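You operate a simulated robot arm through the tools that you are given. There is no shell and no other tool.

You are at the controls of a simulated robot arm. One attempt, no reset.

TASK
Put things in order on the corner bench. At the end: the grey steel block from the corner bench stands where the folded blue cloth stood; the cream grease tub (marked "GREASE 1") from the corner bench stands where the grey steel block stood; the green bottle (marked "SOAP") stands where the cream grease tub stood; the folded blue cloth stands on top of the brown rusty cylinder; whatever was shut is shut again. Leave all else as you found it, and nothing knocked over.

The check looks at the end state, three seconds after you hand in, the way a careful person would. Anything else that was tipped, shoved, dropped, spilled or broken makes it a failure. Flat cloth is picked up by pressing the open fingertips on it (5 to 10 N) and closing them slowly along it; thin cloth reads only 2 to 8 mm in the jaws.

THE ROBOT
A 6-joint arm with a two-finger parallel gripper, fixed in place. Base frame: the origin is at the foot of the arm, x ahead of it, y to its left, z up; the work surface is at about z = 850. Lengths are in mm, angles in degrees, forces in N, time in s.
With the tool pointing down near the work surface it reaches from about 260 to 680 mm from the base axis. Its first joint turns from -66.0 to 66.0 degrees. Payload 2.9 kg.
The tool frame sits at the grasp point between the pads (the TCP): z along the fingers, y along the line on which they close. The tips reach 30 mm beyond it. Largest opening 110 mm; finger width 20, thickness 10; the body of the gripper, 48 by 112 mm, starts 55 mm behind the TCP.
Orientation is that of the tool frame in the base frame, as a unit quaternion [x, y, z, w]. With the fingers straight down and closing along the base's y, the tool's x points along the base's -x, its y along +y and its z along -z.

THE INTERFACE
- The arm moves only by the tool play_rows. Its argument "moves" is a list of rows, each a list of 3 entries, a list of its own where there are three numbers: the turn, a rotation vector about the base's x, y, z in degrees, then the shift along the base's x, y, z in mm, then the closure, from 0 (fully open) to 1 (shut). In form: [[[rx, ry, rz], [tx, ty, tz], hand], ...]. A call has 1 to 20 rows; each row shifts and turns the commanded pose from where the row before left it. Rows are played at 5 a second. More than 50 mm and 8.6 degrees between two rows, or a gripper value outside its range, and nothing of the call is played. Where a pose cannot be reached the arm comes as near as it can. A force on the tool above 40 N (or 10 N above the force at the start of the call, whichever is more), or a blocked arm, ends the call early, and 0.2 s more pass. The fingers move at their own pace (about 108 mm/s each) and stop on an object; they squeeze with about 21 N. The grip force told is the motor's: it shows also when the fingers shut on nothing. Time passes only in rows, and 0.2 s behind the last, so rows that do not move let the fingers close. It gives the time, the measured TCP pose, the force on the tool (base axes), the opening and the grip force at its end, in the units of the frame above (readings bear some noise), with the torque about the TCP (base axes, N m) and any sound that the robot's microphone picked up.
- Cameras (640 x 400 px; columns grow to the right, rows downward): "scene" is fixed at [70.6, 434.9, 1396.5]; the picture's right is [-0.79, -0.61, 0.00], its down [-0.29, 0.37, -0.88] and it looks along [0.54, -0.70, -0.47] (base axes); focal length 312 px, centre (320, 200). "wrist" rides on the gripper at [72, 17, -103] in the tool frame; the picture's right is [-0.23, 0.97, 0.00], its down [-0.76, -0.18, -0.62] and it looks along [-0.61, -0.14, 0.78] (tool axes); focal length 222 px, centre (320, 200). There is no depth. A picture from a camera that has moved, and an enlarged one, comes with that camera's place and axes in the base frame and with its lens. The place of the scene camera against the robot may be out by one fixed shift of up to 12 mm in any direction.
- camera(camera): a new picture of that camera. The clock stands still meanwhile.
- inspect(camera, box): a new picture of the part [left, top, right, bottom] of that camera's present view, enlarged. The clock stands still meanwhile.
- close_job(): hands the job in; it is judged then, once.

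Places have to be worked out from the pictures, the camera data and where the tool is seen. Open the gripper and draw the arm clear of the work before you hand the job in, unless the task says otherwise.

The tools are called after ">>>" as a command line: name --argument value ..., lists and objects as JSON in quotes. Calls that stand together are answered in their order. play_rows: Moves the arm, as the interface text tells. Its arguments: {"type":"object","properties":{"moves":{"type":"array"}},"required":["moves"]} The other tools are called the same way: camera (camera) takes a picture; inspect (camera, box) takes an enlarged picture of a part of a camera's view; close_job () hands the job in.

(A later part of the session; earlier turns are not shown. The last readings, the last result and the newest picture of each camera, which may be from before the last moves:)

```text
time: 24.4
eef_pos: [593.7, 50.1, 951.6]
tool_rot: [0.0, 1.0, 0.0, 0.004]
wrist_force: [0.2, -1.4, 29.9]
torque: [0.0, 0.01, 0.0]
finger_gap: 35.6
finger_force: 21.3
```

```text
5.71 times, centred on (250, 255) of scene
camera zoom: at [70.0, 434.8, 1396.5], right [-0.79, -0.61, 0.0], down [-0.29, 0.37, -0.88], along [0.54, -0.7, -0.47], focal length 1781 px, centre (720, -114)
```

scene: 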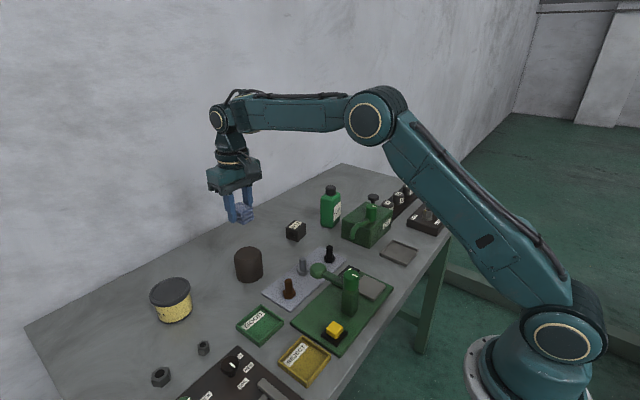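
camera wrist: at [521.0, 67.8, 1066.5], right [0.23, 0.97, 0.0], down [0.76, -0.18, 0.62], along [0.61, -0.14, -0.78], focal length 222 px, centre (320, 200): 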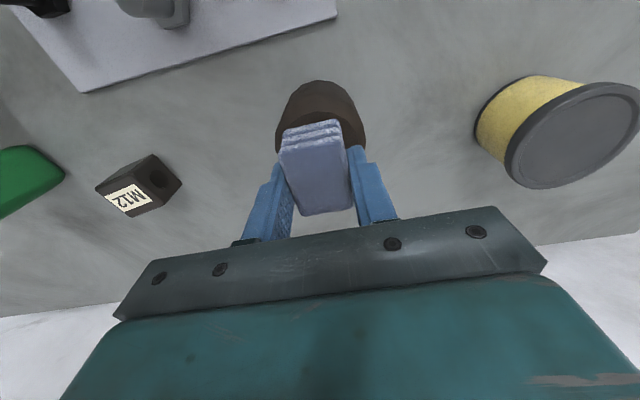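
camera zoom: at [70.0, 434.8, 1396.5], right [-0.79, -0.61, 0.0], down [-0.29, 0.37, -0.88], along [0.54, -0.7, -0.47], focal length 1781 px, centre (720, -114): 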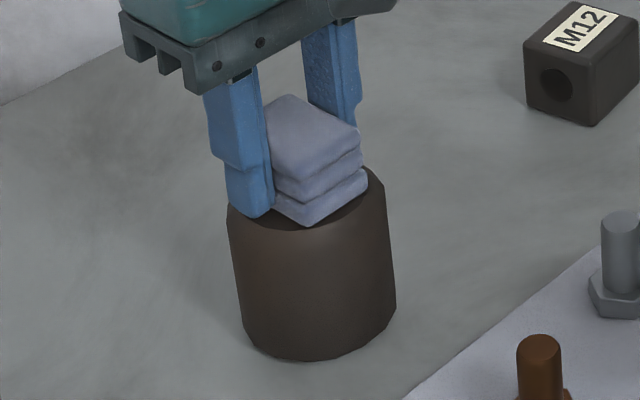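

Contact: 30 N at TCP z 951.6, so the cylinder top is at about z 917. I back off about 2 mm to relieve the force.

>>> play_rows --moves '[[[0, 0, 0], [0, 0, 1], 0.9], [[0, 0, 0], [0, 0, 0.6], 0.9], [[0, 0, 0], [0, 0, 0], 0.9]]'

```text
time: 25.2
eef_pos: [592.4, 51.4, 952.0]
tool_rot: [0.0, 1.0, 0.0, 0.003]
wrist_force: [8.6, 0.8, 20.9]
torque: [0.0, -0.44, -0.02]
finger_gap: 35.5
finger_force: 20.7
```

Force is still about 21 N upward; I raise another millimetre in small steps.

>>> play_rows --moves '[[[0, 0, 0], [0, 0, 0.8], 0.9], [[0, 0, 0], [0, 0, 0.4], 0.9], [[0, 0, 0], [0, 0, 0], 0.9]]'

```text
time: 26.0
eef_pos: [592.9, 49.8, 952.1]
tool_rot: [-0.001, 1.0, 0.0, 0.0]
wrist_force: [6.7, -0.1, 14.4]
torque: [-0.04, -0.5, -0.03]
finger_gap: 35.5
finger_force: 20.6
```

Still 14 N; easing up another 1.5 mm.

>>> play_rows --moves '[[[0, 0, 0], [0, 0, 0.8], 0.9], [[0, 0, 0], [0, 0, 0.7], 0.9], [[0, 0, 0], [0, 0, 0], 0.9]]'

>>> inspect --camera "scene" --box '[220, 220, 280, 290]'

```text
time: 26.8
eef_pos: [592.5, 50.5, 952.3]
tool_rot: [-0.001, 1.0, 0.0, -0.002]
wrist_force: [0.9, 1.0, 5.0]
torque: [0.04, -0.17, 0.03]
finger_gap: 35.8
finger_force: 20.7
```

```text
5.71 times, centred on (250, 255) of scene
camera zoom: at [70.5, 434.9, 1396.5], right [-0.79, -0.61, 0.0], down [-0.29, 0.37, -0.88], along [0.54, -0.7, -0.47], focal length 1781 px, centre (720, -114)
```

zoom: 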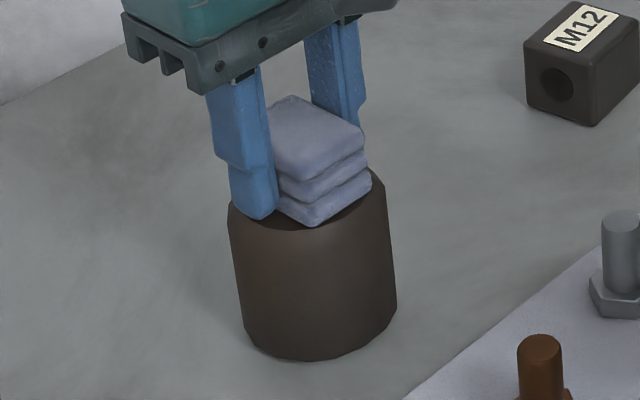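

Force down to 5 N; cloth sits on the cylinder's flat. I open slowly and then raise.

>>> play_rows --moves '[[[0, 0, 0], [0, 0, 0], 0.66], [[0, 0, 0], [0, 0, 0], 0.6], [[0, 0, 0], [0, 0, 0], 0.54], [[0, 0, 0], [0, 0, 0], 0.48], [[0, 0, 0], [0, 0, 0], 0.4], [[0, 0, 0], [0, 0, 0], 0.4]]'

>>> inspect --camera "scene" --box '[220, 220, 280, 290]'

>>> camera --camera "wrist"

```text
time: 28.2
eef_pos: [592.6, 50.0, 953.4]
tool_rot: [0.0, 1.0, 0.001, 0.001]
wrist_force: [-0.1, -0.1, -0.1]
torque: [0.0, 0.0, 0.01]
finger_gap: 66.2
finger_force: 0.2
```

```text
5.71 times, centred on (250, 255) of scene
camera zoom: at [70.6, 434.9, 1396.5], right [-0.79, -0.61, 0.0], down [-0.29, 0.37, -0.88], along [0.54, -0.7, -0.47], focal length 1781 px, centre (720, -114)
```

zoom: 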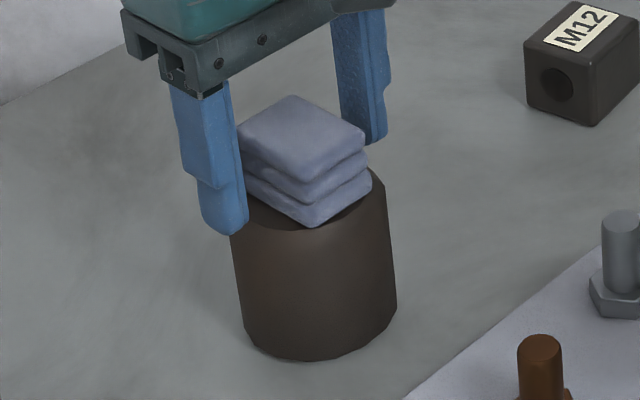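

```text
taken
camera wrist: at [521.0, 68.9, 1057.0], right [0.23, 0.97, 0.0], down [0.76, -0.18, 0.62], along [0.61, -0.14, -0.78], focal length 222 px, centre (320, 200)
```

wrist: 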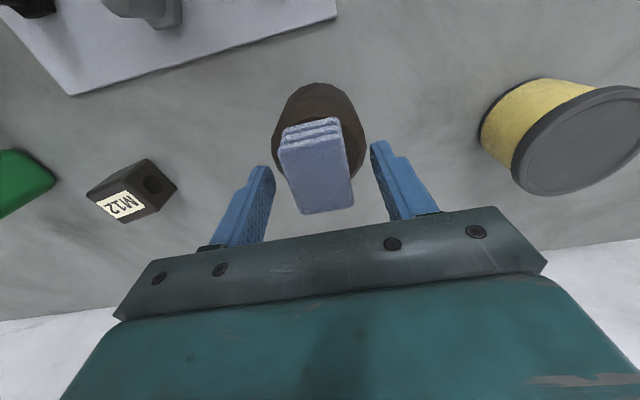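

Released and cloth stays put. I raise straight up and check from above.

>>> play_rows --moves '[[[0, 0, 0], [0, 0, 10], 0.4], [[0, 0, 0], [0, 0, 30], 0.4], [[0, 0, 0], [0, 0, 40], 0.3], [[0, 0, 0], [-30, 0, 30], 0.2], [[0, 0, 0], [-40, 0, 0], 0], [[0, 0, 0], [0, 0, 0], 0], [[0, 0, 0], [0, 0, 0], 0]]'

>>> inspect --camera "wrist" --box '[240, 80, 400, 200]'

>>> inspect --camera "scene" --box '[220, 220, 280, 290]'

```text
time: 29.8
eef_pos: [520.9, 51.0, 1064.4]
tool_rot: [0.0, 1.0, 0.0, 0.0]
wrist_force: [-0.5, 0.0, 0.5]
torque: [-0.01, -0.02, -0.01]
finger_gap: 110.0
finger_force: 0.0
```

```text
3.33 times, centred on (320, 140) of wrist
camera zoom: at [449.1, 69.9, 1168.6], right [0.23, 0.97, 0.0], down [0.76, -0.18, 0.62], along [0.61, -0.14, -0.78], focal length 740 px, centre (320, 400)
```

zoom: 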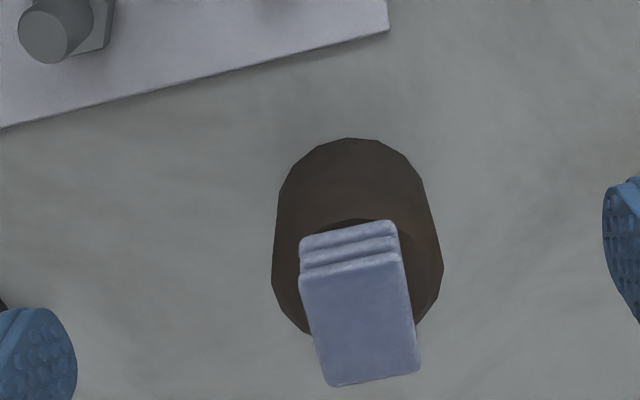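

```text
5.71 times, centred on (250, 255) of scene
camera zoom: at [70.6, 434.9, 1396.5], right [-0.79, -0.61, 0.0], down [-0.29, 0.37, -0.88], along [0.54, -0.7, -0.47], focal length 1781 px, centre (720, -114)
```

zoom: 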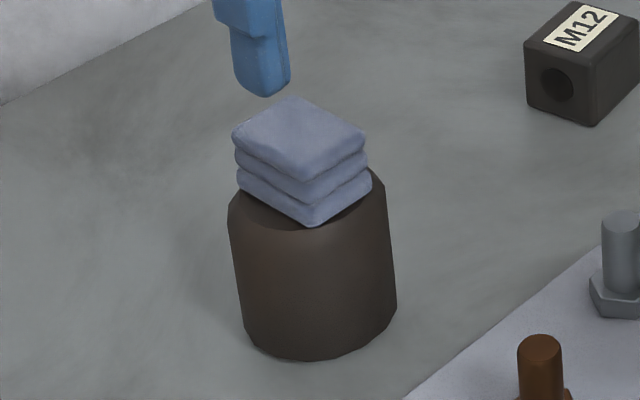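

Cloth is centred on the cylinder, and the cylinder hasn't moved. Next the M12 block: move above (612.5, −149), yaw +8°, and look.

>>> play_rows --moves '[[[0, 0, 0], [5, -40, 0], 0], [[0, 0, 0], [17, -40, 0], 0], [[0, 0, 8.2], [22, -40, 0], 0], [[0, 0, 0], [22, -40, 0], 0], [[0, 0, 0], [25.6, -40, 0], 0], [[0, 0, 0], [0, 0, -40], 0], [[0, 0, 0], [0, 0, -40], 0], [[0, 0, 0], [0, 0, 0], 0], [[0, 0, 0], [0, 0, 0], 0]]'

>>> camera --camera "wrist"

>>> inspect --camera "wrist" --box '[240, 80, 400, 200]'

```text
time: 31.8
eef_pos: [613.7, -151.1, 983.1]
tool_rot: [-0.072, 0.997, 0.0, 0.0]
wrist_force: [0.1, -0.3, 0.2]
torque: [0.0, 0.02, -0.03]
finger_gap: 109.9
finger_force: 0.0
```

```text
taken
camera wrist: at [540.4, -142.5, 1087.1], right [0.09, 1.0, 0.0], down [0.78, -0.07, 0.62], along [0.62, -0.05, -0.78], focal length 222 px, centre (320, 200)
```

wrist: 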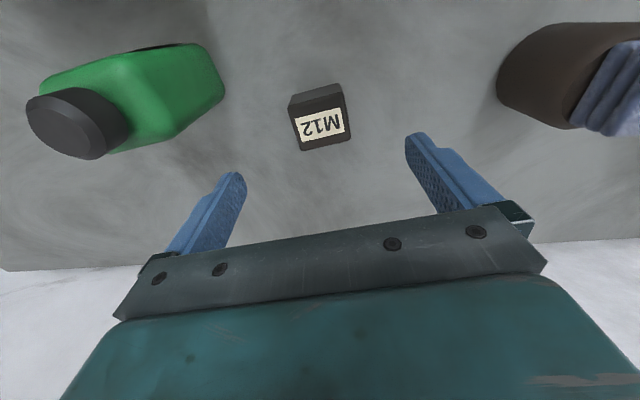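

```text
3.33 times, centred on (320, 140) of wrist
camera zoom: at [540.4, -142.5, 1087.1], right [0.09, 1.0, 0.0], down [0.78, -0.07, 0.62], along [0.62, -0.05, -0.78], focal length 740 px, centre (320, 400)
```

zoom: 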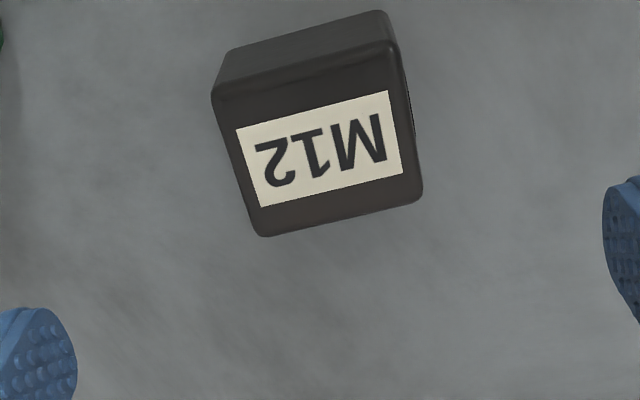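

Block refined: centre ≈ (612, −149), yaw ≈ 9.3°. I correct by (−1.8, +1.5) mm and +1°, then descend to tips ≈4 mm above the bench.

>>> play_rows --moves '[[[0, 0, 1.1], [-1.8, 1.5, -20], 0], [[0, 0, 0], [0, 0, -30], 0], [[0, 0, 0], [0, 0, -25], 0], [[0, 0, 0], [0, 0, -15], 0], [[0, 0, 0], [0, 0, -6], 0], [[0, 0, 0], [0, 0, 0], 0], [[0, 0, 0], [0, 0, 0], 0]]'

>>> camera --camera "wrist"

>>> inspect --camera "scene" --box '[250, 170, 350, 260]'

```text
time: 33.4
eef_pos: [611.8, -147.0, 887.1]
tool_rot: [-0.081, 0.997, 0.0, 0.0]
wrist_force: [-0.1, -0.1, 0.0]
torque: [-0.01, 0.01, 0.0]
finger_gap: 109.9
finger_force: 0.0
```

```text
taken
camera wrist: at [538.5, -140.2, 990.7], right [0.07, 1.0, 0.0], down [0.78, -0.05, 0.62], along [0.62, -0.04, -0.78], focal length 222 px, centre (320, 200)
```

wrist: 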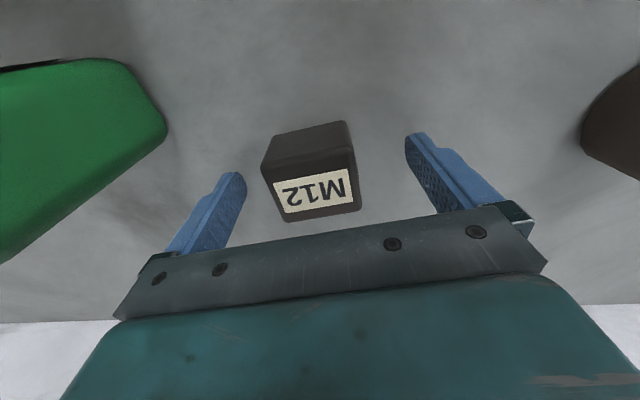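

```text
4.44 times, centred on (300, 215) of scene
camera zoom: at [70.6, 434.9, 1396.5], right [-0.79, -0.61, 0.0], down [-0.29, 0.37, -0.88], along [0.54, -0.7, -0.47], focal length 1385 px, centre (409, 133)
```

zoom: 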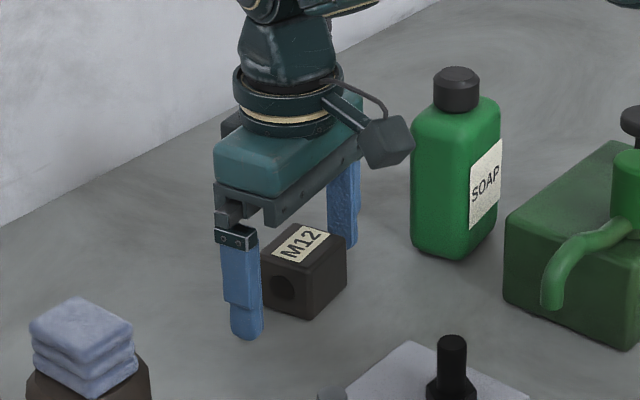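

Block is between the fingers, offset ≈2 mm toward −y; I shift −1.5 mm, lower 3 mm and close slowly.

>>> play_rows --moves '[[[0, 0, 0], [0, -1.5, -3], 0.2], [[0, 0, 0], [0, 0, 0], 0.35], [[0, 0, 0], [0, 0, 0], 0.45], [[0, 0, 0], [0, 0, 0], 0.52], [[0, 0, 0], [0, 0, 0], 0.58], [[0, 0, 0], [0, 0, 0], 0.64], [[0, 0, 0], [0, 0, 0], 0.75], [[0, 0, 0], [0, 0, 0], 0.85], [[0, 0, 0], [0, 0, 0], 0.85]]'

```text
time: 35.4
eef_pos: [611.9, -148.9, 884.3]
tool_rot: [-0.081, 0.997, 0.0, 0.0]
wrist_force: [-0.3, -1.9, 0.0]
torque: [-0.09, -0.12, -0.03]
finger_gap: 50.2
finger_force: 21.4
```

Gripped at 50.2 mm with 21 N; block place recorded as (612, −149). Lifting and checking.

>>> play_rows --moves '[[[0, 0, 0], [0, 0, 5], 0.85], [[0, 0, 0], [0, 0, 10], 0.85], [[0, 0, 0], [0, 0, 20], 0.85], [[0, 0, 0], [0, 0, 30], 0.85], [[0, 0, 0], [0, 0, 40], 0.85], [[0, 0, 0], [0, 0, 40], 0.85], [[0, 0, 0], [0, 0, 0], 0.85]]'

>>> camera --camera "wrist"

>>> camera --camera "scene"

```text
time: 37.0
eef_pos: [611.4, -151.3, 1028.2]
tool_rot: [-0.082, 0.997, 0.0, 0.0]
wrist_force: [-0.4, 0.1, -5.4]
torque: [0.02, 0.03, 0.03]
finger_gap: 50.0
finger_force: 21.6
```

```text
taken
camera wrist: at [538.5, -143.3, 1132.6], right [0.07, 1.0, 0.0], down [0.78, -0.05, 0.62], along [0.62, -0.04, -0.78], focal length 222 px, centre (320, 200)
```

wrist: 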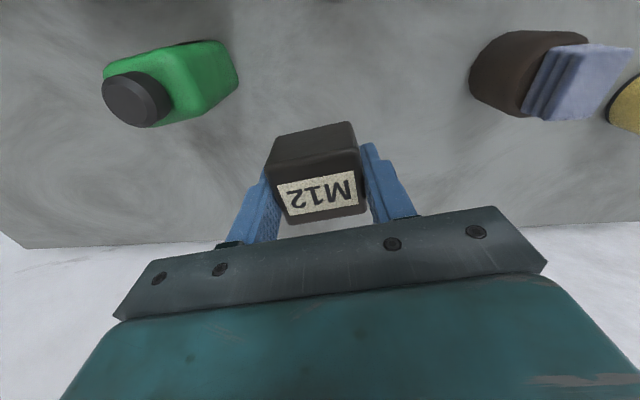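

```text
taken
```

scene: 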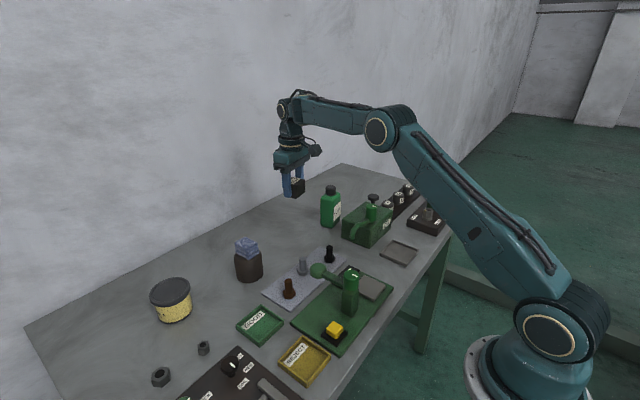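

Block held (5.4 N weight). I carry it at z ≈ 1058 to above the cloth's former place (323.3, −174), turning back to yaw 0.

>>> play_rows --moves '[[[0, 0, 0], [0, 0, 30], 0.85], [[0, 0, -4.7], [-41.2, -3.4, 0], 0.85], [[0, 0, -4.7], [-41.2, -3.4, 0], 0.85], [[0, 0, 0], [-41.2, -3.4, 0], 0.85], [[0, 0, 0], [-41.2, -3.4, 0], 0.85], [[0, 0, 0], [-41.2, -3.4, 0], 0.85], [[0, 0, 0], [-41.2, -3.4, 0], 0.85], [[0, 0, 0], [-41.2, -3.4, 0], 0.85], [[0, 0, 0], [0, 0, -40], 0.85], [[0, 0, 0], [0, 0, -40], 0.85], [[0, 0, 0], [0, 0, 0], 0.85], [[0, 0, 0], [0, 0, 0], 0.85]]'

>>> camera --camera "wrist"

>>> inspect --camera "scene" --box '[340, 190, 440, 290]'

```text
time: 39.6
eef_pos: [324.9, -173.9, 978.9]
tool_rot: [0.0, 1.0, 0.0, 0.0]
wrist_force: [0.1, -0.8, -5.8]
torque: [0.02, 0.03, -0.02]
finger_gap: 49.7
finger_force: 20.8
```

```text
taken
camera wrist: at [252.8, -154.9, 1083.3], right [0.23, 0.97, 0.0], down [0.76, -0.18, 0.62], along [0.61, -0.14, -0.78], focal length 222 px, centre (320, 200)
```

wrist: 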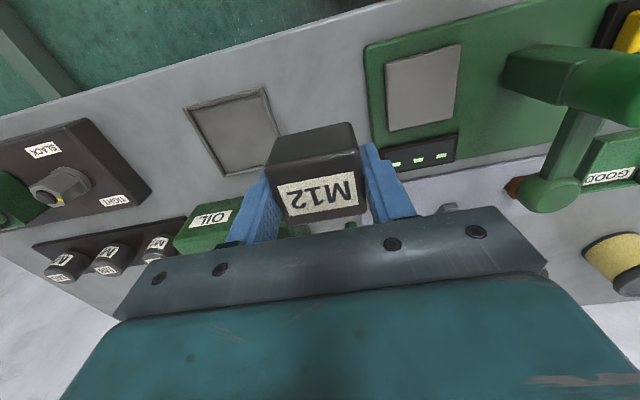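

```text
4.00 times, centred on (390, 240) of scene
camera zoom: at [70.7, 434.9, 1396.5], right [-0.79, -0.61, 0.0], down [-0.29, 0.37, -0.88], along [0.54, -0.7, -0.47], focal length 1247 px, centre (40, 40)
```

zoom: 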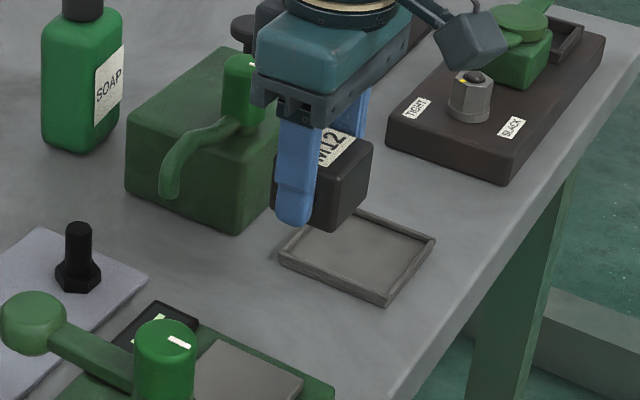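

Over the target; I shift −1.3 mm in x and lower to just above contact (expected TCP z ≈ 884).

>>> play_rows --moves '[[[0, 0, 0], [-1.3, 0, -30], 0.85], [[0, 0, 0], [0, 0, -25], 0.85], [[0, 0, 0], [0, 0, -20], 0.85], [[0, 0, 0], [0, 0, -10], 0.85], [[0, 0, 0], [0, 0, -4], 0.85], [[0, 0, 0], [0, 0, 0], 0.85], [[0, 0, 0], [0, 0, 0], 0.85]]'

>>> inspect --camera "scene" --box '[340, 200, 440, 290]'

>>> camera --camera "wrist"

```text
time: 41.2
eef_pos: [322.3, -173.0, 889.2]
tool_rot: [0.001, 1.0, 0.0, 0.0]
wrist_force: [-0.4, -1.1, -5.6]
torque: [0.0, 0.02, 0.02]
finger_gap: 49.9
finger_force: 21.1
```

```text
4.44 times, centred on (390, 245) of scene
camera zoom: at [70.7, 434.9, 1396.5], right [-0.79, -0.61, 0.0], down [-0.29, 0.37, -0.88], along [0.54, -0.7, -0.47], focal length 1385 px, centre (9, 0)
```

zoom: 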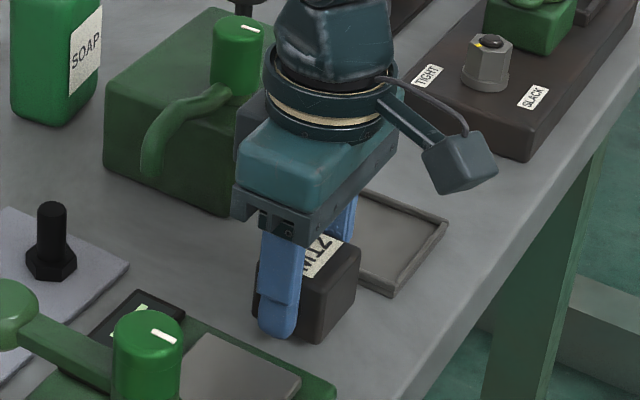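

```text
taken
camera wrist: at [251.5, -154.2, 993.6], right [0.23, 0.97, 0.0], down [0.76, -0.18, 0.62], along [0.61, -0.14, -0.78], focal length 222 px, centre (320, 200)
```

wrist: 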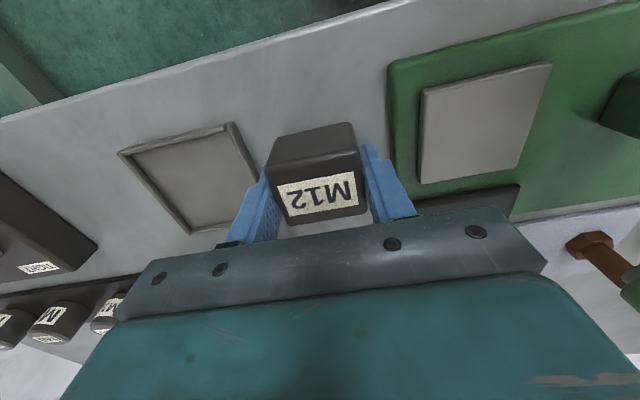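

Clearance to tray and tester is fine. Lowering in small steps to contact.

>>> play_rows --moves '[[[0, 0, 0], [0.5, -0.8, -2], 0.85], [[0, 0, 0], [0, 0, -1], 0.85], [[0, 0, 0], [0, 0, -1], 0.85], [[0, 0, 0], [0, 0, 0], 0.85]]'

```text
time: 42.2
eef_pos: [322.8, -174.1, 885.9]
tool_rot: [0.001, 1.0, 0.0, 0.0]
wrist_force: [-0.3, -0.7, -6.3]
torque: [0.0, -0.01, 0.0]
finger_gap: 49.9
finger_force: 21.0
```

No contact yet at z ≈ 885.9; two more 1 mm steps.

>>> play_rows --moves '[[[0, 0, 0], [0, 0, -0.7], 0.85], [[0, 0, 0], [0, 0, -0.7], 0.85], [[0, 0, 0], [0, 0, 0], 0.85]]'

```text
time: 43.0
eef_pos: [323.4, -172.7, 885.0]
tool_rot: [0.001, 1.0, 0.0, 0.0]
wrist_force: [-0.7, -0.3, -5.7]
torque: [0.02, -0.02, -0.02]
finger_gap: 49.9
finger_force: 21.1
```

>>> play_rows --moves '[[[0, 0, 0], [0, 0, -0.6], 0.85], [[0, 0, 0], [0, 0, -0.6], 0.85], [[0, 0, 0], [0, 0, 0], 0.85]]'

```text
time: 43.8
eef_pos: [323.0, -173.3, 883.4]
tool_rot: [0.001, 1.0, -0.001, 0.0]
wrist_force: [-1.4, 0.9, -3.2]
torque: [-0.03, -0.02, -0.05]
finger_gap: 49.9
finger_force: 21.2
```

The carried weight is dropping from −5.8 to −3.2 N, so the block is touching down; a last 0.5 mm then open slowly to about 62 mm.

>>> play_rows --moves '[[[0, 0, 0], [0, 0, -0.6], 0.85], [[0, 0, 0], [0, 0, 0], 0.85], [[0, 0, 0], [0, 0, 0], 0.53], [[0, 0, 0], [0, 0, 0], 0.5], [[0, 0, 0], [0, 0, 0], 0.47], [[0, 0, 0], [0, 0, 0], 0.45], [[0, 0, 0], [0, 0, 0], 0.45]]'

>>> camera --camera "wrist"

>>> inspect --camera "scene" --box '[340, 200, 440, 290]'

```text
time: 45.4
eef_pos: [323.7, -175.0, 884.0]
tool_rot: [0.001, 1.0, -0.001, 0.0]
wrist_force: [-0.7, -0.3, -0.2]
torque: [-0.03, 0.02, 0.0]
finger_gap: 60.9
finger_force: 0.1
```

```text
taken
camera wrist: at [252.1, -155.2, 987.6], right [0.23, 0.97, 0.0], down [0.76, -0.18, 0.62], along [0.61, -0.14, -0.78], focal length 222 px, centre (320, 200)
```

wrist: 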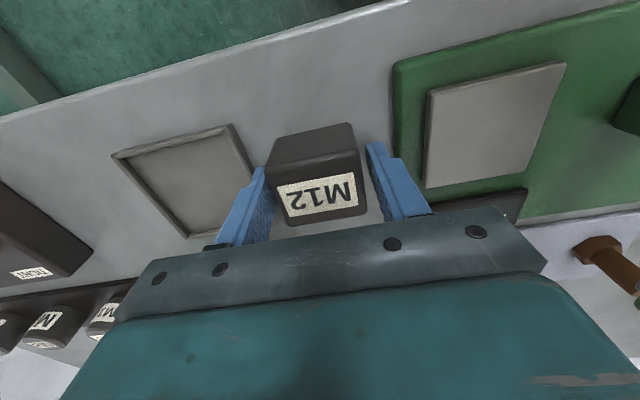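

```text
4.44 times, centred on (390, 245) of scene
camera zoom: at [70.6, 434.9, 1396.5], right [-0.79, -0.61, 0.0], down [-0.29, 0.37, -0.88], along [0.54, -0.7, -0.47], focal length 1385 px, centre (9, 0)
```

zoom: 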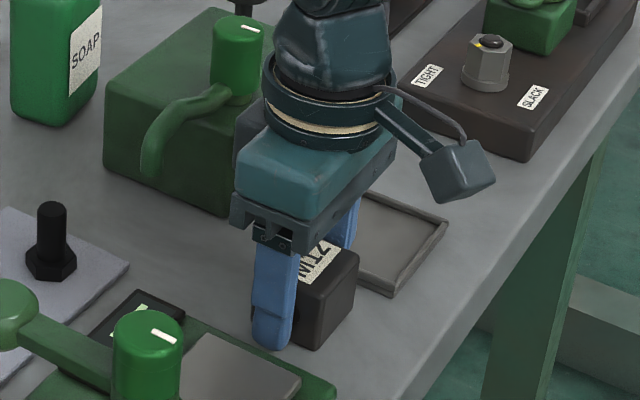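

Released cleanly. Raising straight up and verifying the block's place.

>>> play_rows --moves '[[[0, 0, 0], [0, 0, 10], 0.45], [[0, 0, 0], [0, 0, 20], 0.45], [[0, 0, 0], [0, 0, 30], 0.45], [[0, 0, 0], [0, 0, 40], 0.45], [[0, 0, 0], [0, 0, 40], 0.3], [[0, 0, 0], [0, 0, 40], 0], [[0, 0, 0], [0, 0, 0], 0], [[0, 0, 0], [0, 0, 0], 0]]'

>>> inspect --camera "wrist" --box '[240, 50, 400, 150]'

>>> inspect --camera "scene" --box '[340, 200, 440, 290]'

```text
time: 47.2
eef_pos: [325.6, -172.8, 1064.1]
tool_rot: [0.001, 1.0, 0.0, 0.0]
wrist_force: [0.4, 0.4, 0.7]
torque: [-0.01, -0.01, 0.01]
finger_gap: 109.9
finger_force: 0.0
```

```text
4.00 times, centred on (320, 100) of wrist
camera zoom: at [254.3, -154.4, 1167.7], right [0.23, 0.97, 0.0], down [0.76, -0.18, 0.62], along [0.61, -0.14, -0.78], focal length 888 px, centre (320, 600)
```

zoom: 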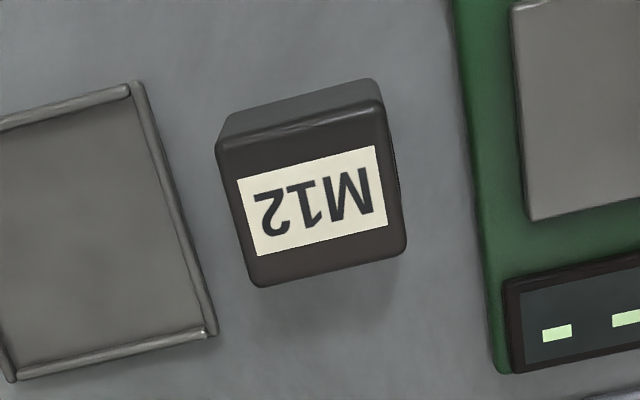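

```text
4.44 times, centred on (390, 245) of scene
camera zoom: at [70.6, 434.9, 1396.5], right [-0.79, -0.61, 0.0], down [-0.29, 0.37, -0.88], along [0.54, -0.7, -0.47], focal length 1385 px, centre (9, 0)
```

zoom: 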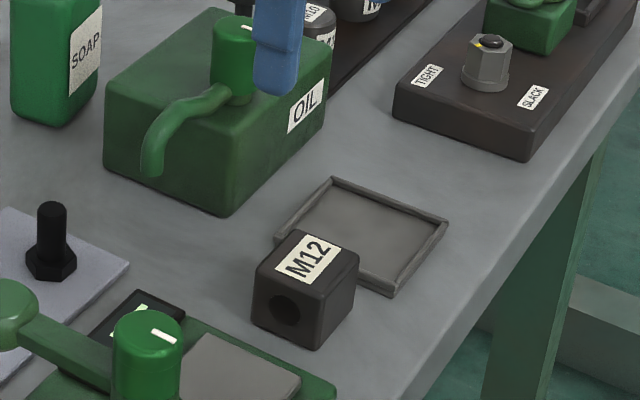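

Block stands at ≈ (323, −172), matching the cloth's former centre. Now on to the tub: move to a viewing pose just short of it.

>>> play_rows --moves '[[[0, 0, 0], [20, 40, 0], 0], [[0, 0, 0], [24, 40, 0], 0], [[0, 0, 0], [24, 40, 0], 0], [[0, 0, 0], [24, 40, 0], 0], [[0, 0, 0], [24, 40, 0], 0], [[0, 0, 0], [24, 40, 0], 0], [[0, 0, 0], [24, 40, 0], 0], [[0, 0, 0], [24, 40, 0], 0], [[0, 0, 0], [24, 40, 0], 0], [[0, 0, 0], [24, 40, 0], 0], [[0, 0, 0], [0, 4, -20], 0], [[0, 0, 0], [0, 0, 0], 0], [[0, 0, 0], [0, 0, 0], 0]]'

>>> camera --camera "wrist"

>>> inspect --camera "wrist" --box '[240, 80, 400, 200]'

```text
time: 50.0
eef_pos: [560.1, 231.0, 1042.6]
tool_rot: [0.001, 1.0, 0.0, 0.0]
wrist_force: [-0.8, -0.3, 0.2]
torque: [-0.05, 0.01, 0.01]
finger_gap: 109.9
finger_force: 0.1
```

```text
taken
camera wrist: at [489.6, 248.1, 1146.6], right [0.23, 0.97, 0.0], down [0.76, -0.18, 0.62], along [0.61, -0.14, -0.78], focal length 222 px, centre (320, 200)
```

wrist: 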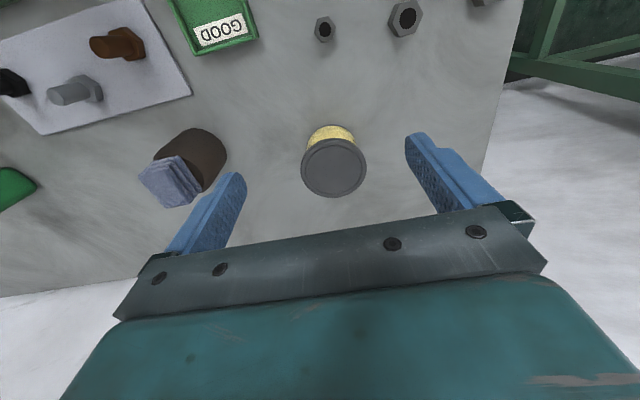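

```text
3.33 times, centred on (320, 140) of wrist
camera zoom: at [489.6, 248.1, 1146.6], right [0.23, 0.97, 0.0], down [0.76, -0.18, 0.62], along [0.61, -0.14, -0.78], focal length 740 px, centre (320, 400)
```

zoom: 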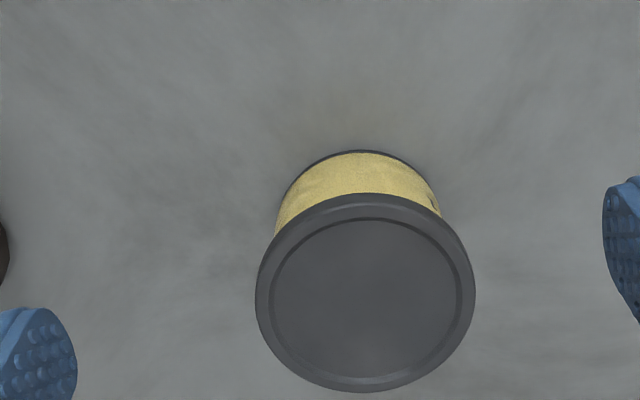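

Tub centre computes to ≈ (634, 231), lid Ø 82. I move above it and lower to about z 960 to check reach and alignment.

>>> play_rows --moves '[[[0, 0, 0], [37, 0.5, 0], 0], [[0, 0, 0], [36.5, 0.5, 0], 0], [[0, 0, 0], [0, 0, -40], 0], [[0, 0, 0], [0, 0, -30], 0], [[0, 0, 0], [0, 0, 0], 0], [[0, 0, 0], [0, 0, 0], 0]]'

>>> camera --camera "wrist"

>>> inspect --camera "scene" --box '[120, 220, 220, 330]'

```text
time: 51.4
eef_pos: [629.1, 235.9, 971.4]
tool_rot: [0.001, 1.0, -0.001, -0.001]
wrist_force: [0.2, -0.2, -0.1]
torque: [0.01, 0.03, 0.01]
finger_gap: 109.8
finger_force: 0.1
out of reach, approached as far as the arm can: row 2, 3, 4
```

```text
taken
camera wrist: at [557.3, 253.8, 1075.6], right [0.23, 0.97, 0.0], down [0.76, -0.18, 0.62], along [0.6, -0.14, -0.78], focal length 222 px, centre (320, 200)
```

wrist: 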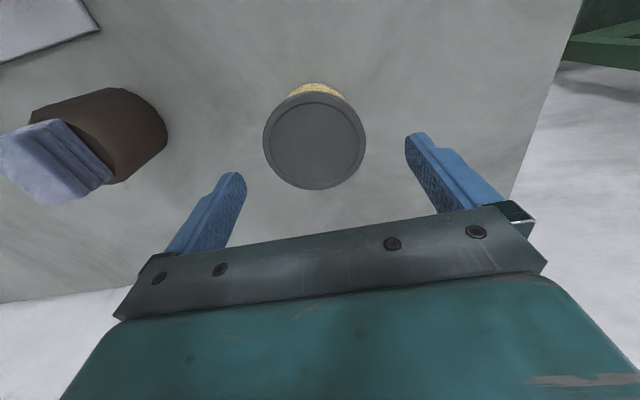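

```text
3.64 times, centred on (170, 275) of scene
camera zoom: at [70.6, 434.9, 1396.5], right [-0.79, -0.61, 0.0], down [-0.29, 0.37, -0.88], along [0.54, -0.7, -0.47], focal length 1134 px, centre (866, -73)
```

zoom: 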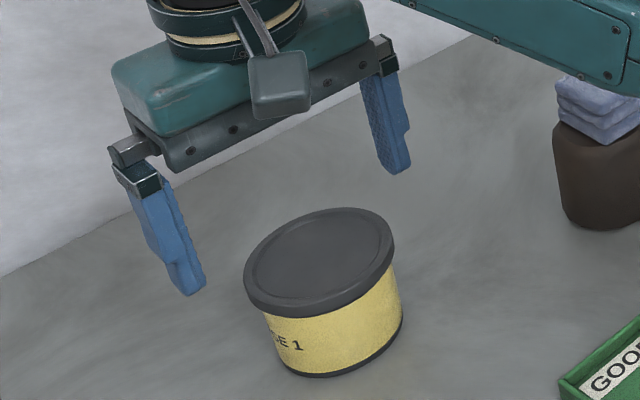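

The full pose was just out of reach at that height (ended at ≈ (629, 235.5)). Reach should improve lower down, so I lower to about z 935 — tips still clear beside the lid — and re-read.

>>> play_rows --moves '[[[0, 0, 0], [0, 0, -20], 0], [[0, 0, 0], [0, 0, -15], 0], [[0, 0, 0], [0, 0, 0], 0], [[0, 0, 0], [0, 0, 0], 0]]'

>>> camera --camera "wrist"

```text
time: 52.4
eef_pos: [633.6, 236.2, 937.4]
tool_rot: [0.001, 1.0, 0.0, 0.0]
wrist_force: [0.3, -0.6, 0.1]
torque: [0.02, 0.02, -0.01]
finger_gap: 109.8
finger_force: 0.0
out of reach, approached as far as the arm can: row 2
```

```text
taken
camera wrist: at [562.1, 254.8, 1042.0], right [0.23, 0.97, 0.0], down [0.76, -0.18, 0.62], along [0.61, -0.14, -0.78], focal length 222 px, centre (320, 200)
```

wrist: 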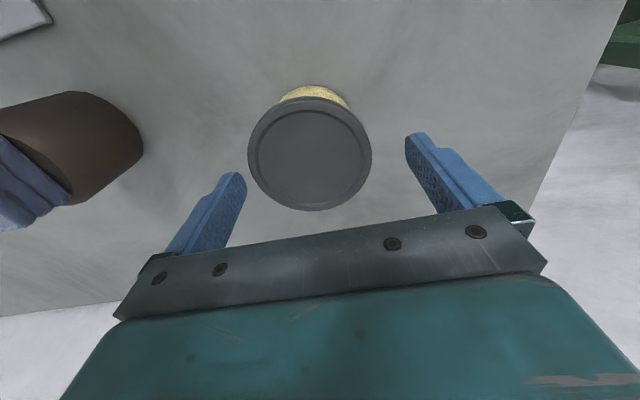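

TCP is now at (633.6, 236), the tub's centre works out to ≈ (632.5, 231.5) with lid top ≈ 910. I shift −4.5 mm in y and re-read before going lower.

>>> play_rows --moves '[[[0, 0, 0], [-1, -4.5, -5], 0], [[0, 0, 0], [0, 0, 0], 0], [[0, 0, 0], [0, 0, 0], 0]]'

>>> camera --camera "wrist"

>>> inspect --camera "scene" --box '[120, 220, 220, 330]'

```text
time: 53.2
eef_pos: [635.2, 231.8, 932.7]
tool_rot: [0.002, 1.0, 0.0, -0.001]
wrist_force: [-0.8, -0.4, -0.2]
torque: [-0.01, 0.01, 0.03]
finger_gap: 109.9
finger_force: 0.1
out of reach, approached as far as the arm can: row 1
```

```text
taken
camera wrist: at [564.1, 251.1, 1037.3], right [0.23, 0.97, 0.0], down [0.76, -0.18, 0.62], along [0.61, -0.14, -0.78], focal length 222 px, centre (320, 200)
```

wrist: 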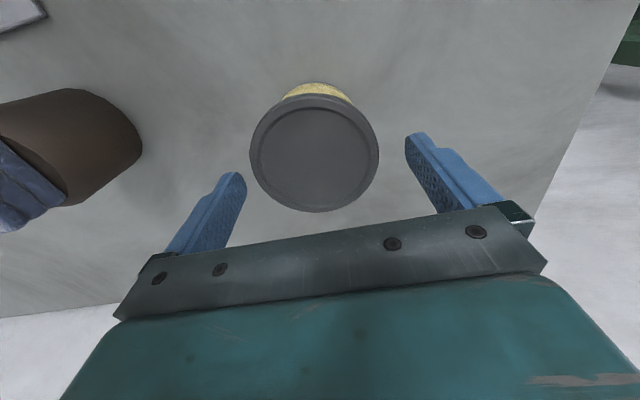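

```text
3.64 times, centred on (170, 275) of scene
camera zoom: at [70.6, 434.9, 1396.5], right [-0.79, -0.61, 0.0], down [-0.29, 0.37, -0.88], along [0.54, -0.7, -0.47], focal length 1134 px, centre (866, -73)
```

zoom: 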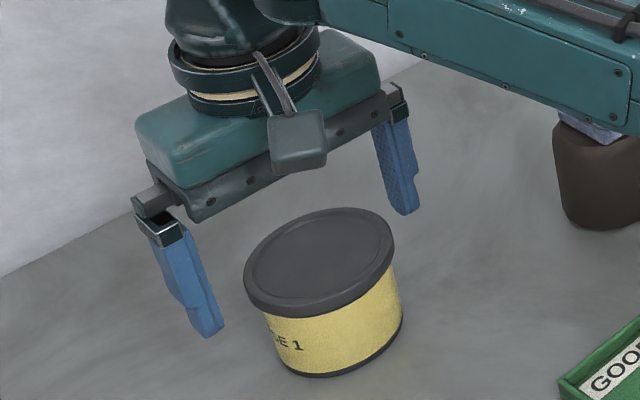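

Lid centre re-computed ≈ (632, 231); TCP ≈ (635, 232). I pull 3 mm back in x and lower to z ≈ 900 so the pads face the lid rim.

>>> play_rows --moves '[[[0, 0, 0], [-3, 0, -6], 0], [[0, 0, 0], [0, 0, -10], 0], [[0, 0, 0], [0, 0, -10], 0], [[0, 0, 0], [0, 0, -7], 0], [[0, 0, 0], [0, 0, 0], 0], [[0, 0, 0], [0, 0, 0], 0]]'

>>> camera --camera "wrist"

>>> inspect --camera "scene" --box '[120, 230, 220, 330]'

```text
time: 54.6
eef_pos: [637.4, 235.7, 900.5]
tool_rot: [0.001, 1.0, -0.001, -0.002]
wrist_force: [0.9, -0.4, -0.5]
torque: [0.02, 0.01, 0.01]
finger_gap: 110.1
finger_force: 0.0
out of reach, approached as far as the arm can: row 1
```

```text
taken
camera wrist: at [566.1, 253.4, 1004.9], right [0.23, 0.97, 0.0], down [0.76, -0.18, 0.62], along [0.6, -0.14, -0.78], focal length 222 px, centre (320, 200)
```

wrist: 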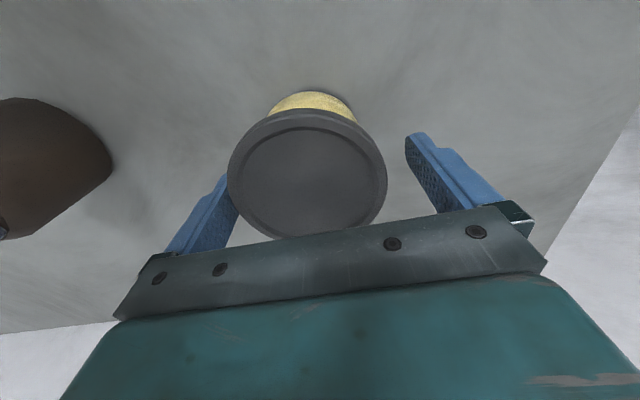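

```text
4.00 times, centred on (170, 280) of scene
camera zoom: at [70.6, 434.9, 1396.5], right [-0.79, -0.61, 0.0], down [-0.29, 0.37, -0.88], along [0.54, -0.7, -0.47], focal length 1247 px, centre (920, -120)
```

zoom: 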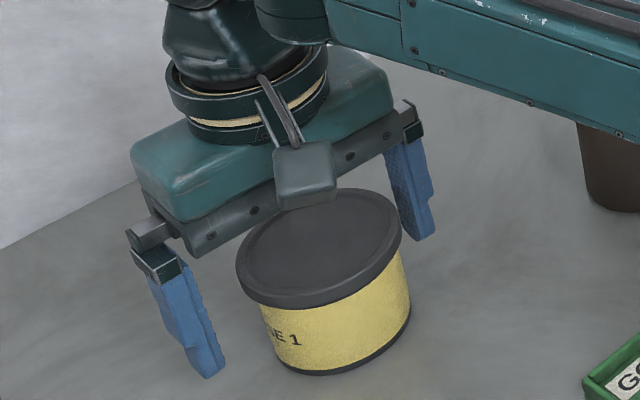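

TCP reads ≈ (637.5, 235) – a bit beyond and left of the lid centre (632, 231). I correct by (−5, −4) and re-read.

>>> play_rows --moves '[[[0, 0, 0], [-2.5, -2, 0], 0], [[0, 0, 0], [-2.5, -2, 0], 0], [[0, 0, 0], [0, 0, 0], 0], [[0, 0, 0], [0, 0, 0], 0]]'

>>> camera --camera "wrist"

```text
time: 55.6
eef_pos: [639.2, 231.2, 900.3]
tool_rot: [0.001, 1.0, 0.0, 0.0]
wrist_force: [-0.9, -0.5, -0.3]
torque: [0.01, -0.02, 0.03]
finger_gap: 110.1
finger_force: 0.2
out of reach, approached as far as the arm can: row 1, 2
```

```text
taken
camera wrist: at [567.1, 250.8, 1005.2], right [0.23, 0.97, 0.0], down [0.76, -0.18, 0.62], along [0.61, -0.14, -0.78], focal length 222 px, centre (320, 200)
```

wrist: 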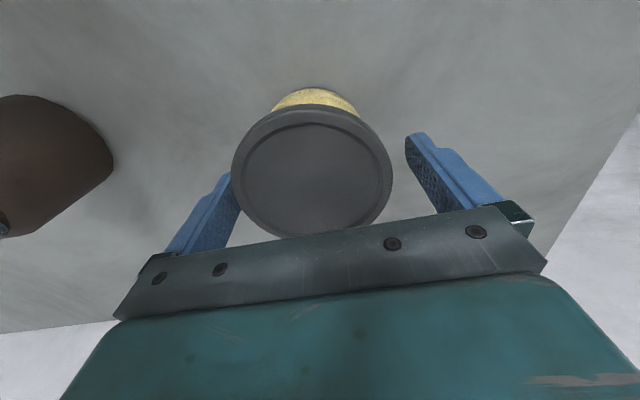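

The commanded pose still lies outside the reach circle (r ≈ 680). I pull further back in x in small steps until it is reachable.

>>> play_rows --moves '[[[0, 0, 0], [-3, 0, 0], 0], [[0, 0, 0], [-3, 0, 0], 0], [[0, 0, 0], [0, 0, 0], 0], [[0, 0, 0], [0, 0, 0], 0]]'

```text
time: 56.6
eef_pos: [636.9, 235.2, 901.0]
tool_rot: [0.0, 1.0, 0.003, -0.001]
wrist_force: [-0.2, -0.3, 0.1]
torque: [0.04, 0.01, -0.02]
finger_gap: 109.7
finger_force: 0.1
out of reach, approached as far as the arm can: row 2
```

The arm seems stuck at full extension (always on the r≈680 circle), so the IK is at its singular limit. I'll raise straight up clear of the tub and pull back, then re-approach with a known command.

>>> play_rows --moves '[[[0, 0, 0], [0, 0, 15], 0], [[0, 0, 0], [0, 0, 20], 0], [[0, 0, 0], [0, 0, 25], 0], [[0, 0, 0], [0, 0, 30], 0], [[0, 0, 0], [0, 0, 0], 0]]'

>>> camera --camera "wrist"

```text
time: 57.8
eef_pos: [626.7, 234.0, 991.5]
tool_rot: [0.0, 1.0, -0.001, 0.0]
wrist_force: [-0.6, -0.7, 0.2]
torque: [0.04, 0.0, -0.01]
finger_gap: 110.1
finger_force: 0.1
out of reach, approached as far as the arm can: row 4
```

```text
taken
camera wrist: at [554.8, 252.7, 1095.4], right [0.23, 0.97, 0.0], down [0.76, -0.18, 0.62], along [0.61, -0.14, -0.78], focal length 222 px, centre (320, 200)
```

wrist: 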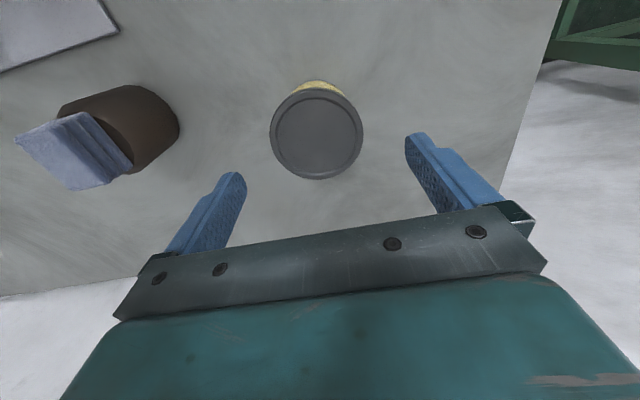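

Now I pull back −30 mm in x to leave the singular limit and get an accurate reading.

>>> play_rows --moves '[[[0, 0, 0], [-15, 0, 0], 0], [[0, 0, 0], [-15, 0, 0], 0], [[0, 0, 0], [0, 0, 0], 0], [[0, 0, 0], [0, 0, 0], 0]]'

>>> camera --camera "wrist"

>>> inspect --camera "wrist" --box '[240, 80, 400, 200]'

```text
time: 58.8
eef_pos: [596.7, 233.6, 991.0]
tool_rot: [0.0, 1.0, 0.0, 0.0]
wrist_force: [0.2, 0.3, 1.0]
torque: [-0.01, -0.02, -0.01]
finger_gap: 109.8
finger_force: 0.1
```

```text
taken
camera wrist: at [524.7, 252.2, 1095.3], right [0.23, 0.97, 0.0], down [0.76, -0.18, 0.62], along [0.61, -0.14, -0.78], focal length 222 px, centre (320, 200)
```

wrist: 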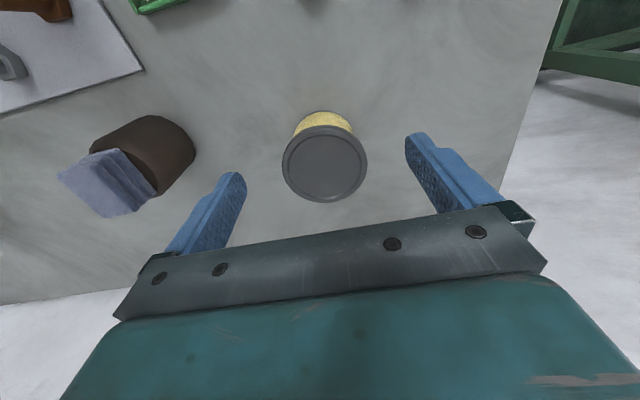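

```text
3.33 times, centred on (320, 140) of wrist
camera zoom: at [524.7, 252.2, 1095.3], right [0.23, 0.97, 0.0], down [0.76, -0.18, 0.62], along [0.61, -0.14, -0.78], focal length 740 px, centre (320, 400)
```

zoom: 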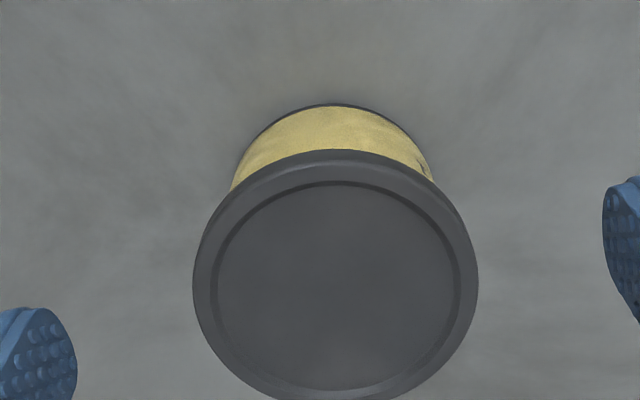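

Clean reading now: TCP (596.5, 233.5), tub centre ≈ (632, 231), lid Ø 81. I'll lower here (fingers clear on both sides of the tub), then slide forward so the IK approaches from inside the limit.

>>> play_rows --moves '[[[0, 0, 0], [0, -2.4, -20], 0], [[0, 0, 0], [0, 0, -25], 0], [[0, 0, 0], [0, 0, -25], 0], [[0, 0, 0], [0, 0, -19], 0], [[0, 0, 0], [8, 0, 0], 0], [[0, 0, 0], [8, 0, 0], 0], [[0, 0, 0], [6, 0, 0], 0], [[0, 0, 0], [0, 0, 0], 0], [[0, 0, 0], [0, 0, 0], 0]]'

>>> camera --camera "wrist"

```text
time: 60.8
eef_pos: [618.4, 231.9, 901.8]
tool_rot: [0.001, 1.0, 0.0, 0.0]
wrist_force: [-1.0, 0.9, -0.1]
torque: [0.03, 0.03, 0.03]
finger_gap: 109.8
finger_force: 0.0
```

```text
taken
camera wrist: at [546.6, 250.5, 1005.7], right [0.23, 0.97, 0.0], down [0.76, -0.18, 0.62], along [0.61, -0.14, -0.78], focal length 222 px, centre (320, 200)
```

wrist: 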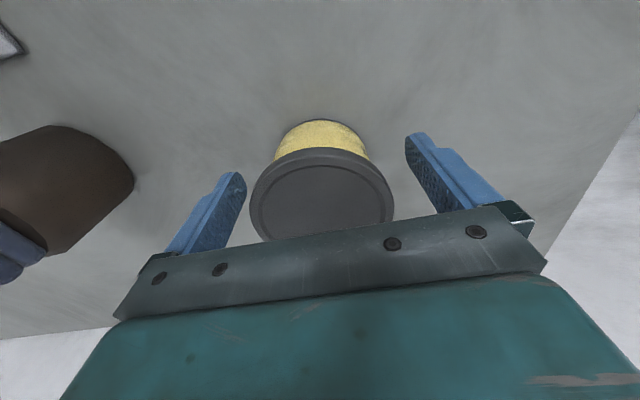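

Good, no reach problem at (618, 232). Sliding the remaining 13 mm forward.

>>> play_rows --moves '[[[0, 0, 0], [5, -0.3, 0], 0], [[0, 0, 0], [5, -0.3, 0], 0], [[0, 0, 0], [3.5, 0, 0], 0], [[0, 0, 0], [0, 0, 0], 0], [[0, 0, 0], [0, 0, 0], 0]]'

>>> camera --camera "wrist"

```text
time: 62.0
eef_pos: [632.5, 231.0, 901.6]
tool_rot: [0.001, 1.0, 0.0, 0.0]
wrist_force: [0.1, -0.3, 0.5]
torque: [0.0, -0.02, 0.01]
finger_gap: 109.9
finger_force: 0.1
```

```text
taken
camera wrist: at [560.7, 249.7, 1005.5], right [0.23, 0.97, 0.0], down [0.76, -0.18, 0.62], along [0.61, -0.14, -0.78], focal length 222 px, centre (320, 200)
```

wrist: 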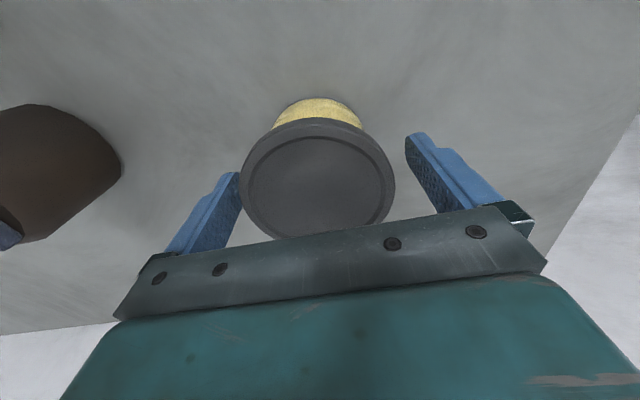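

Positioned at (632.5, 231.0, 901.6) as intended. Closing slowly on the lid rim.

>>> play_rows --moves '[[[0, 0, 0], [0, 0, 0], 0.1], [[0, 0, 0], [0, 0, 0], 0.17], [[0, 0, 0], [0, 0, 0], 0.22], [[0, 0, 0], [0, 0, 0], 0.26], [[0, 0, 0], [0, 0, 0], 0.3], [[0, 0, 0], [0, 0, 0], 0.36], [[0, 0, 0], [0, 0, 0], 0.45], [[0, 0, 0], [0, 0, 0], 0.55], [[0, 0, 0], [0, 0, 0], 0.55]]'

>>> camera --camera "wrist"

>>> inspect --camera "scene" --box '[120, 230, 220, 330]'

```text
time: 64.0
eef_pos: [632.0, 232.2, 901.3]
tool_rot: [0.001, 1.0, -0.001, 0.0]
wrist_force: [-0.5, -1.8, 0.9]
torque: [0.02, 0.03, 0.01]
finger_gap: 80.7
finger_force: 20.9
```

```text
taken
camera wrist: at [560.7, 249.7, 1005.6], right [0.23, 0.97, 0.0], down [0.76, -0.18, 0.62], along [0.61, -0.14, -0.78], focal length 222 px, centre (320, 200)
```

wrist: 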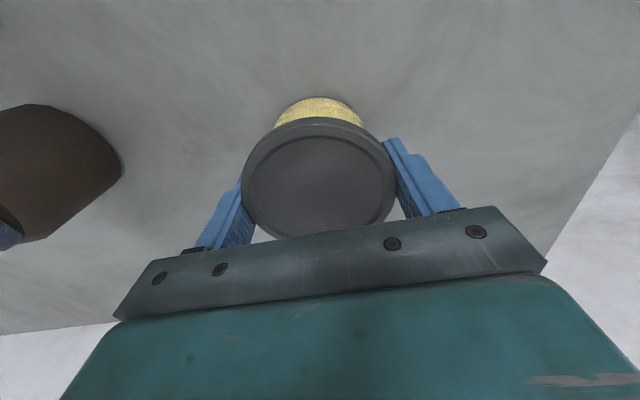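

```text
4.00 times, centred on (170, 280) of scene
camera zoom: at [70.6, 434.8, 1396.5], right [-0.79, -0.61, 0.0], down [-0.29, 0.37, -0.88], along [0.54, -0.7, -0.47], focal length 1247 px, centre (920, -120)
```

zoom: 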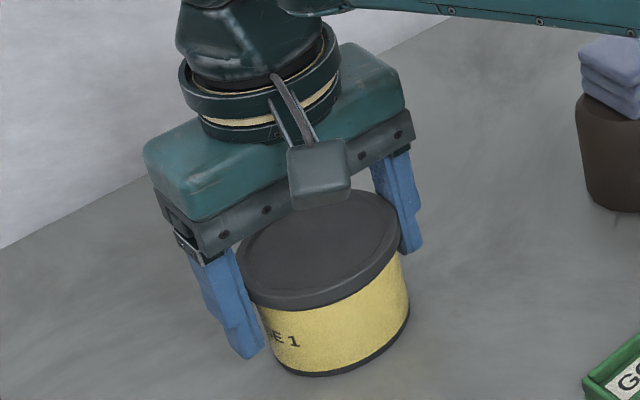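

Gripped at 80.7 mm. I lift just 12 mm to see whether the whole tub comes along.

>>> play_rows --moves '[[[0, 0, 0], [0, 0, 2], 0.6], [[0, 0, 0], [0, 0, 4], 0.6], [[0, 0, 0], [0, 0, 6], 0.6], [[0, 0, 0], [0, 0, 0], 0.6]]'

>>> inspect --camera "scene" --box '[120, 230, 220, 330]'

```text
time: 65.0
eef_pos: [631.5, 229.4, 914.1]
tool_rot: [0.0, 1.0, 0.0, 0.0]
wrist_force: [0.1, 0.6, -2.7]
torque: [-0.02, -0.04, 0.0]
finger_gap: 80.5
finger_force: 20.9
```

```text
4.00 times, centred on (170, 280) of scene
camera zoom: at [70.7, 434.9, 1396.5], right [-0.79, -0.61, 0.0], down [-0.29, 0.37, -0.88], along [0.54, -0.7, -0.47], focal length 1247 px, centre (920, -120)
```

zoom: 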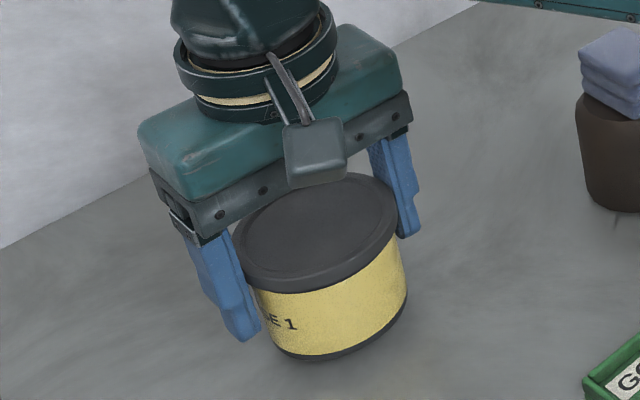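

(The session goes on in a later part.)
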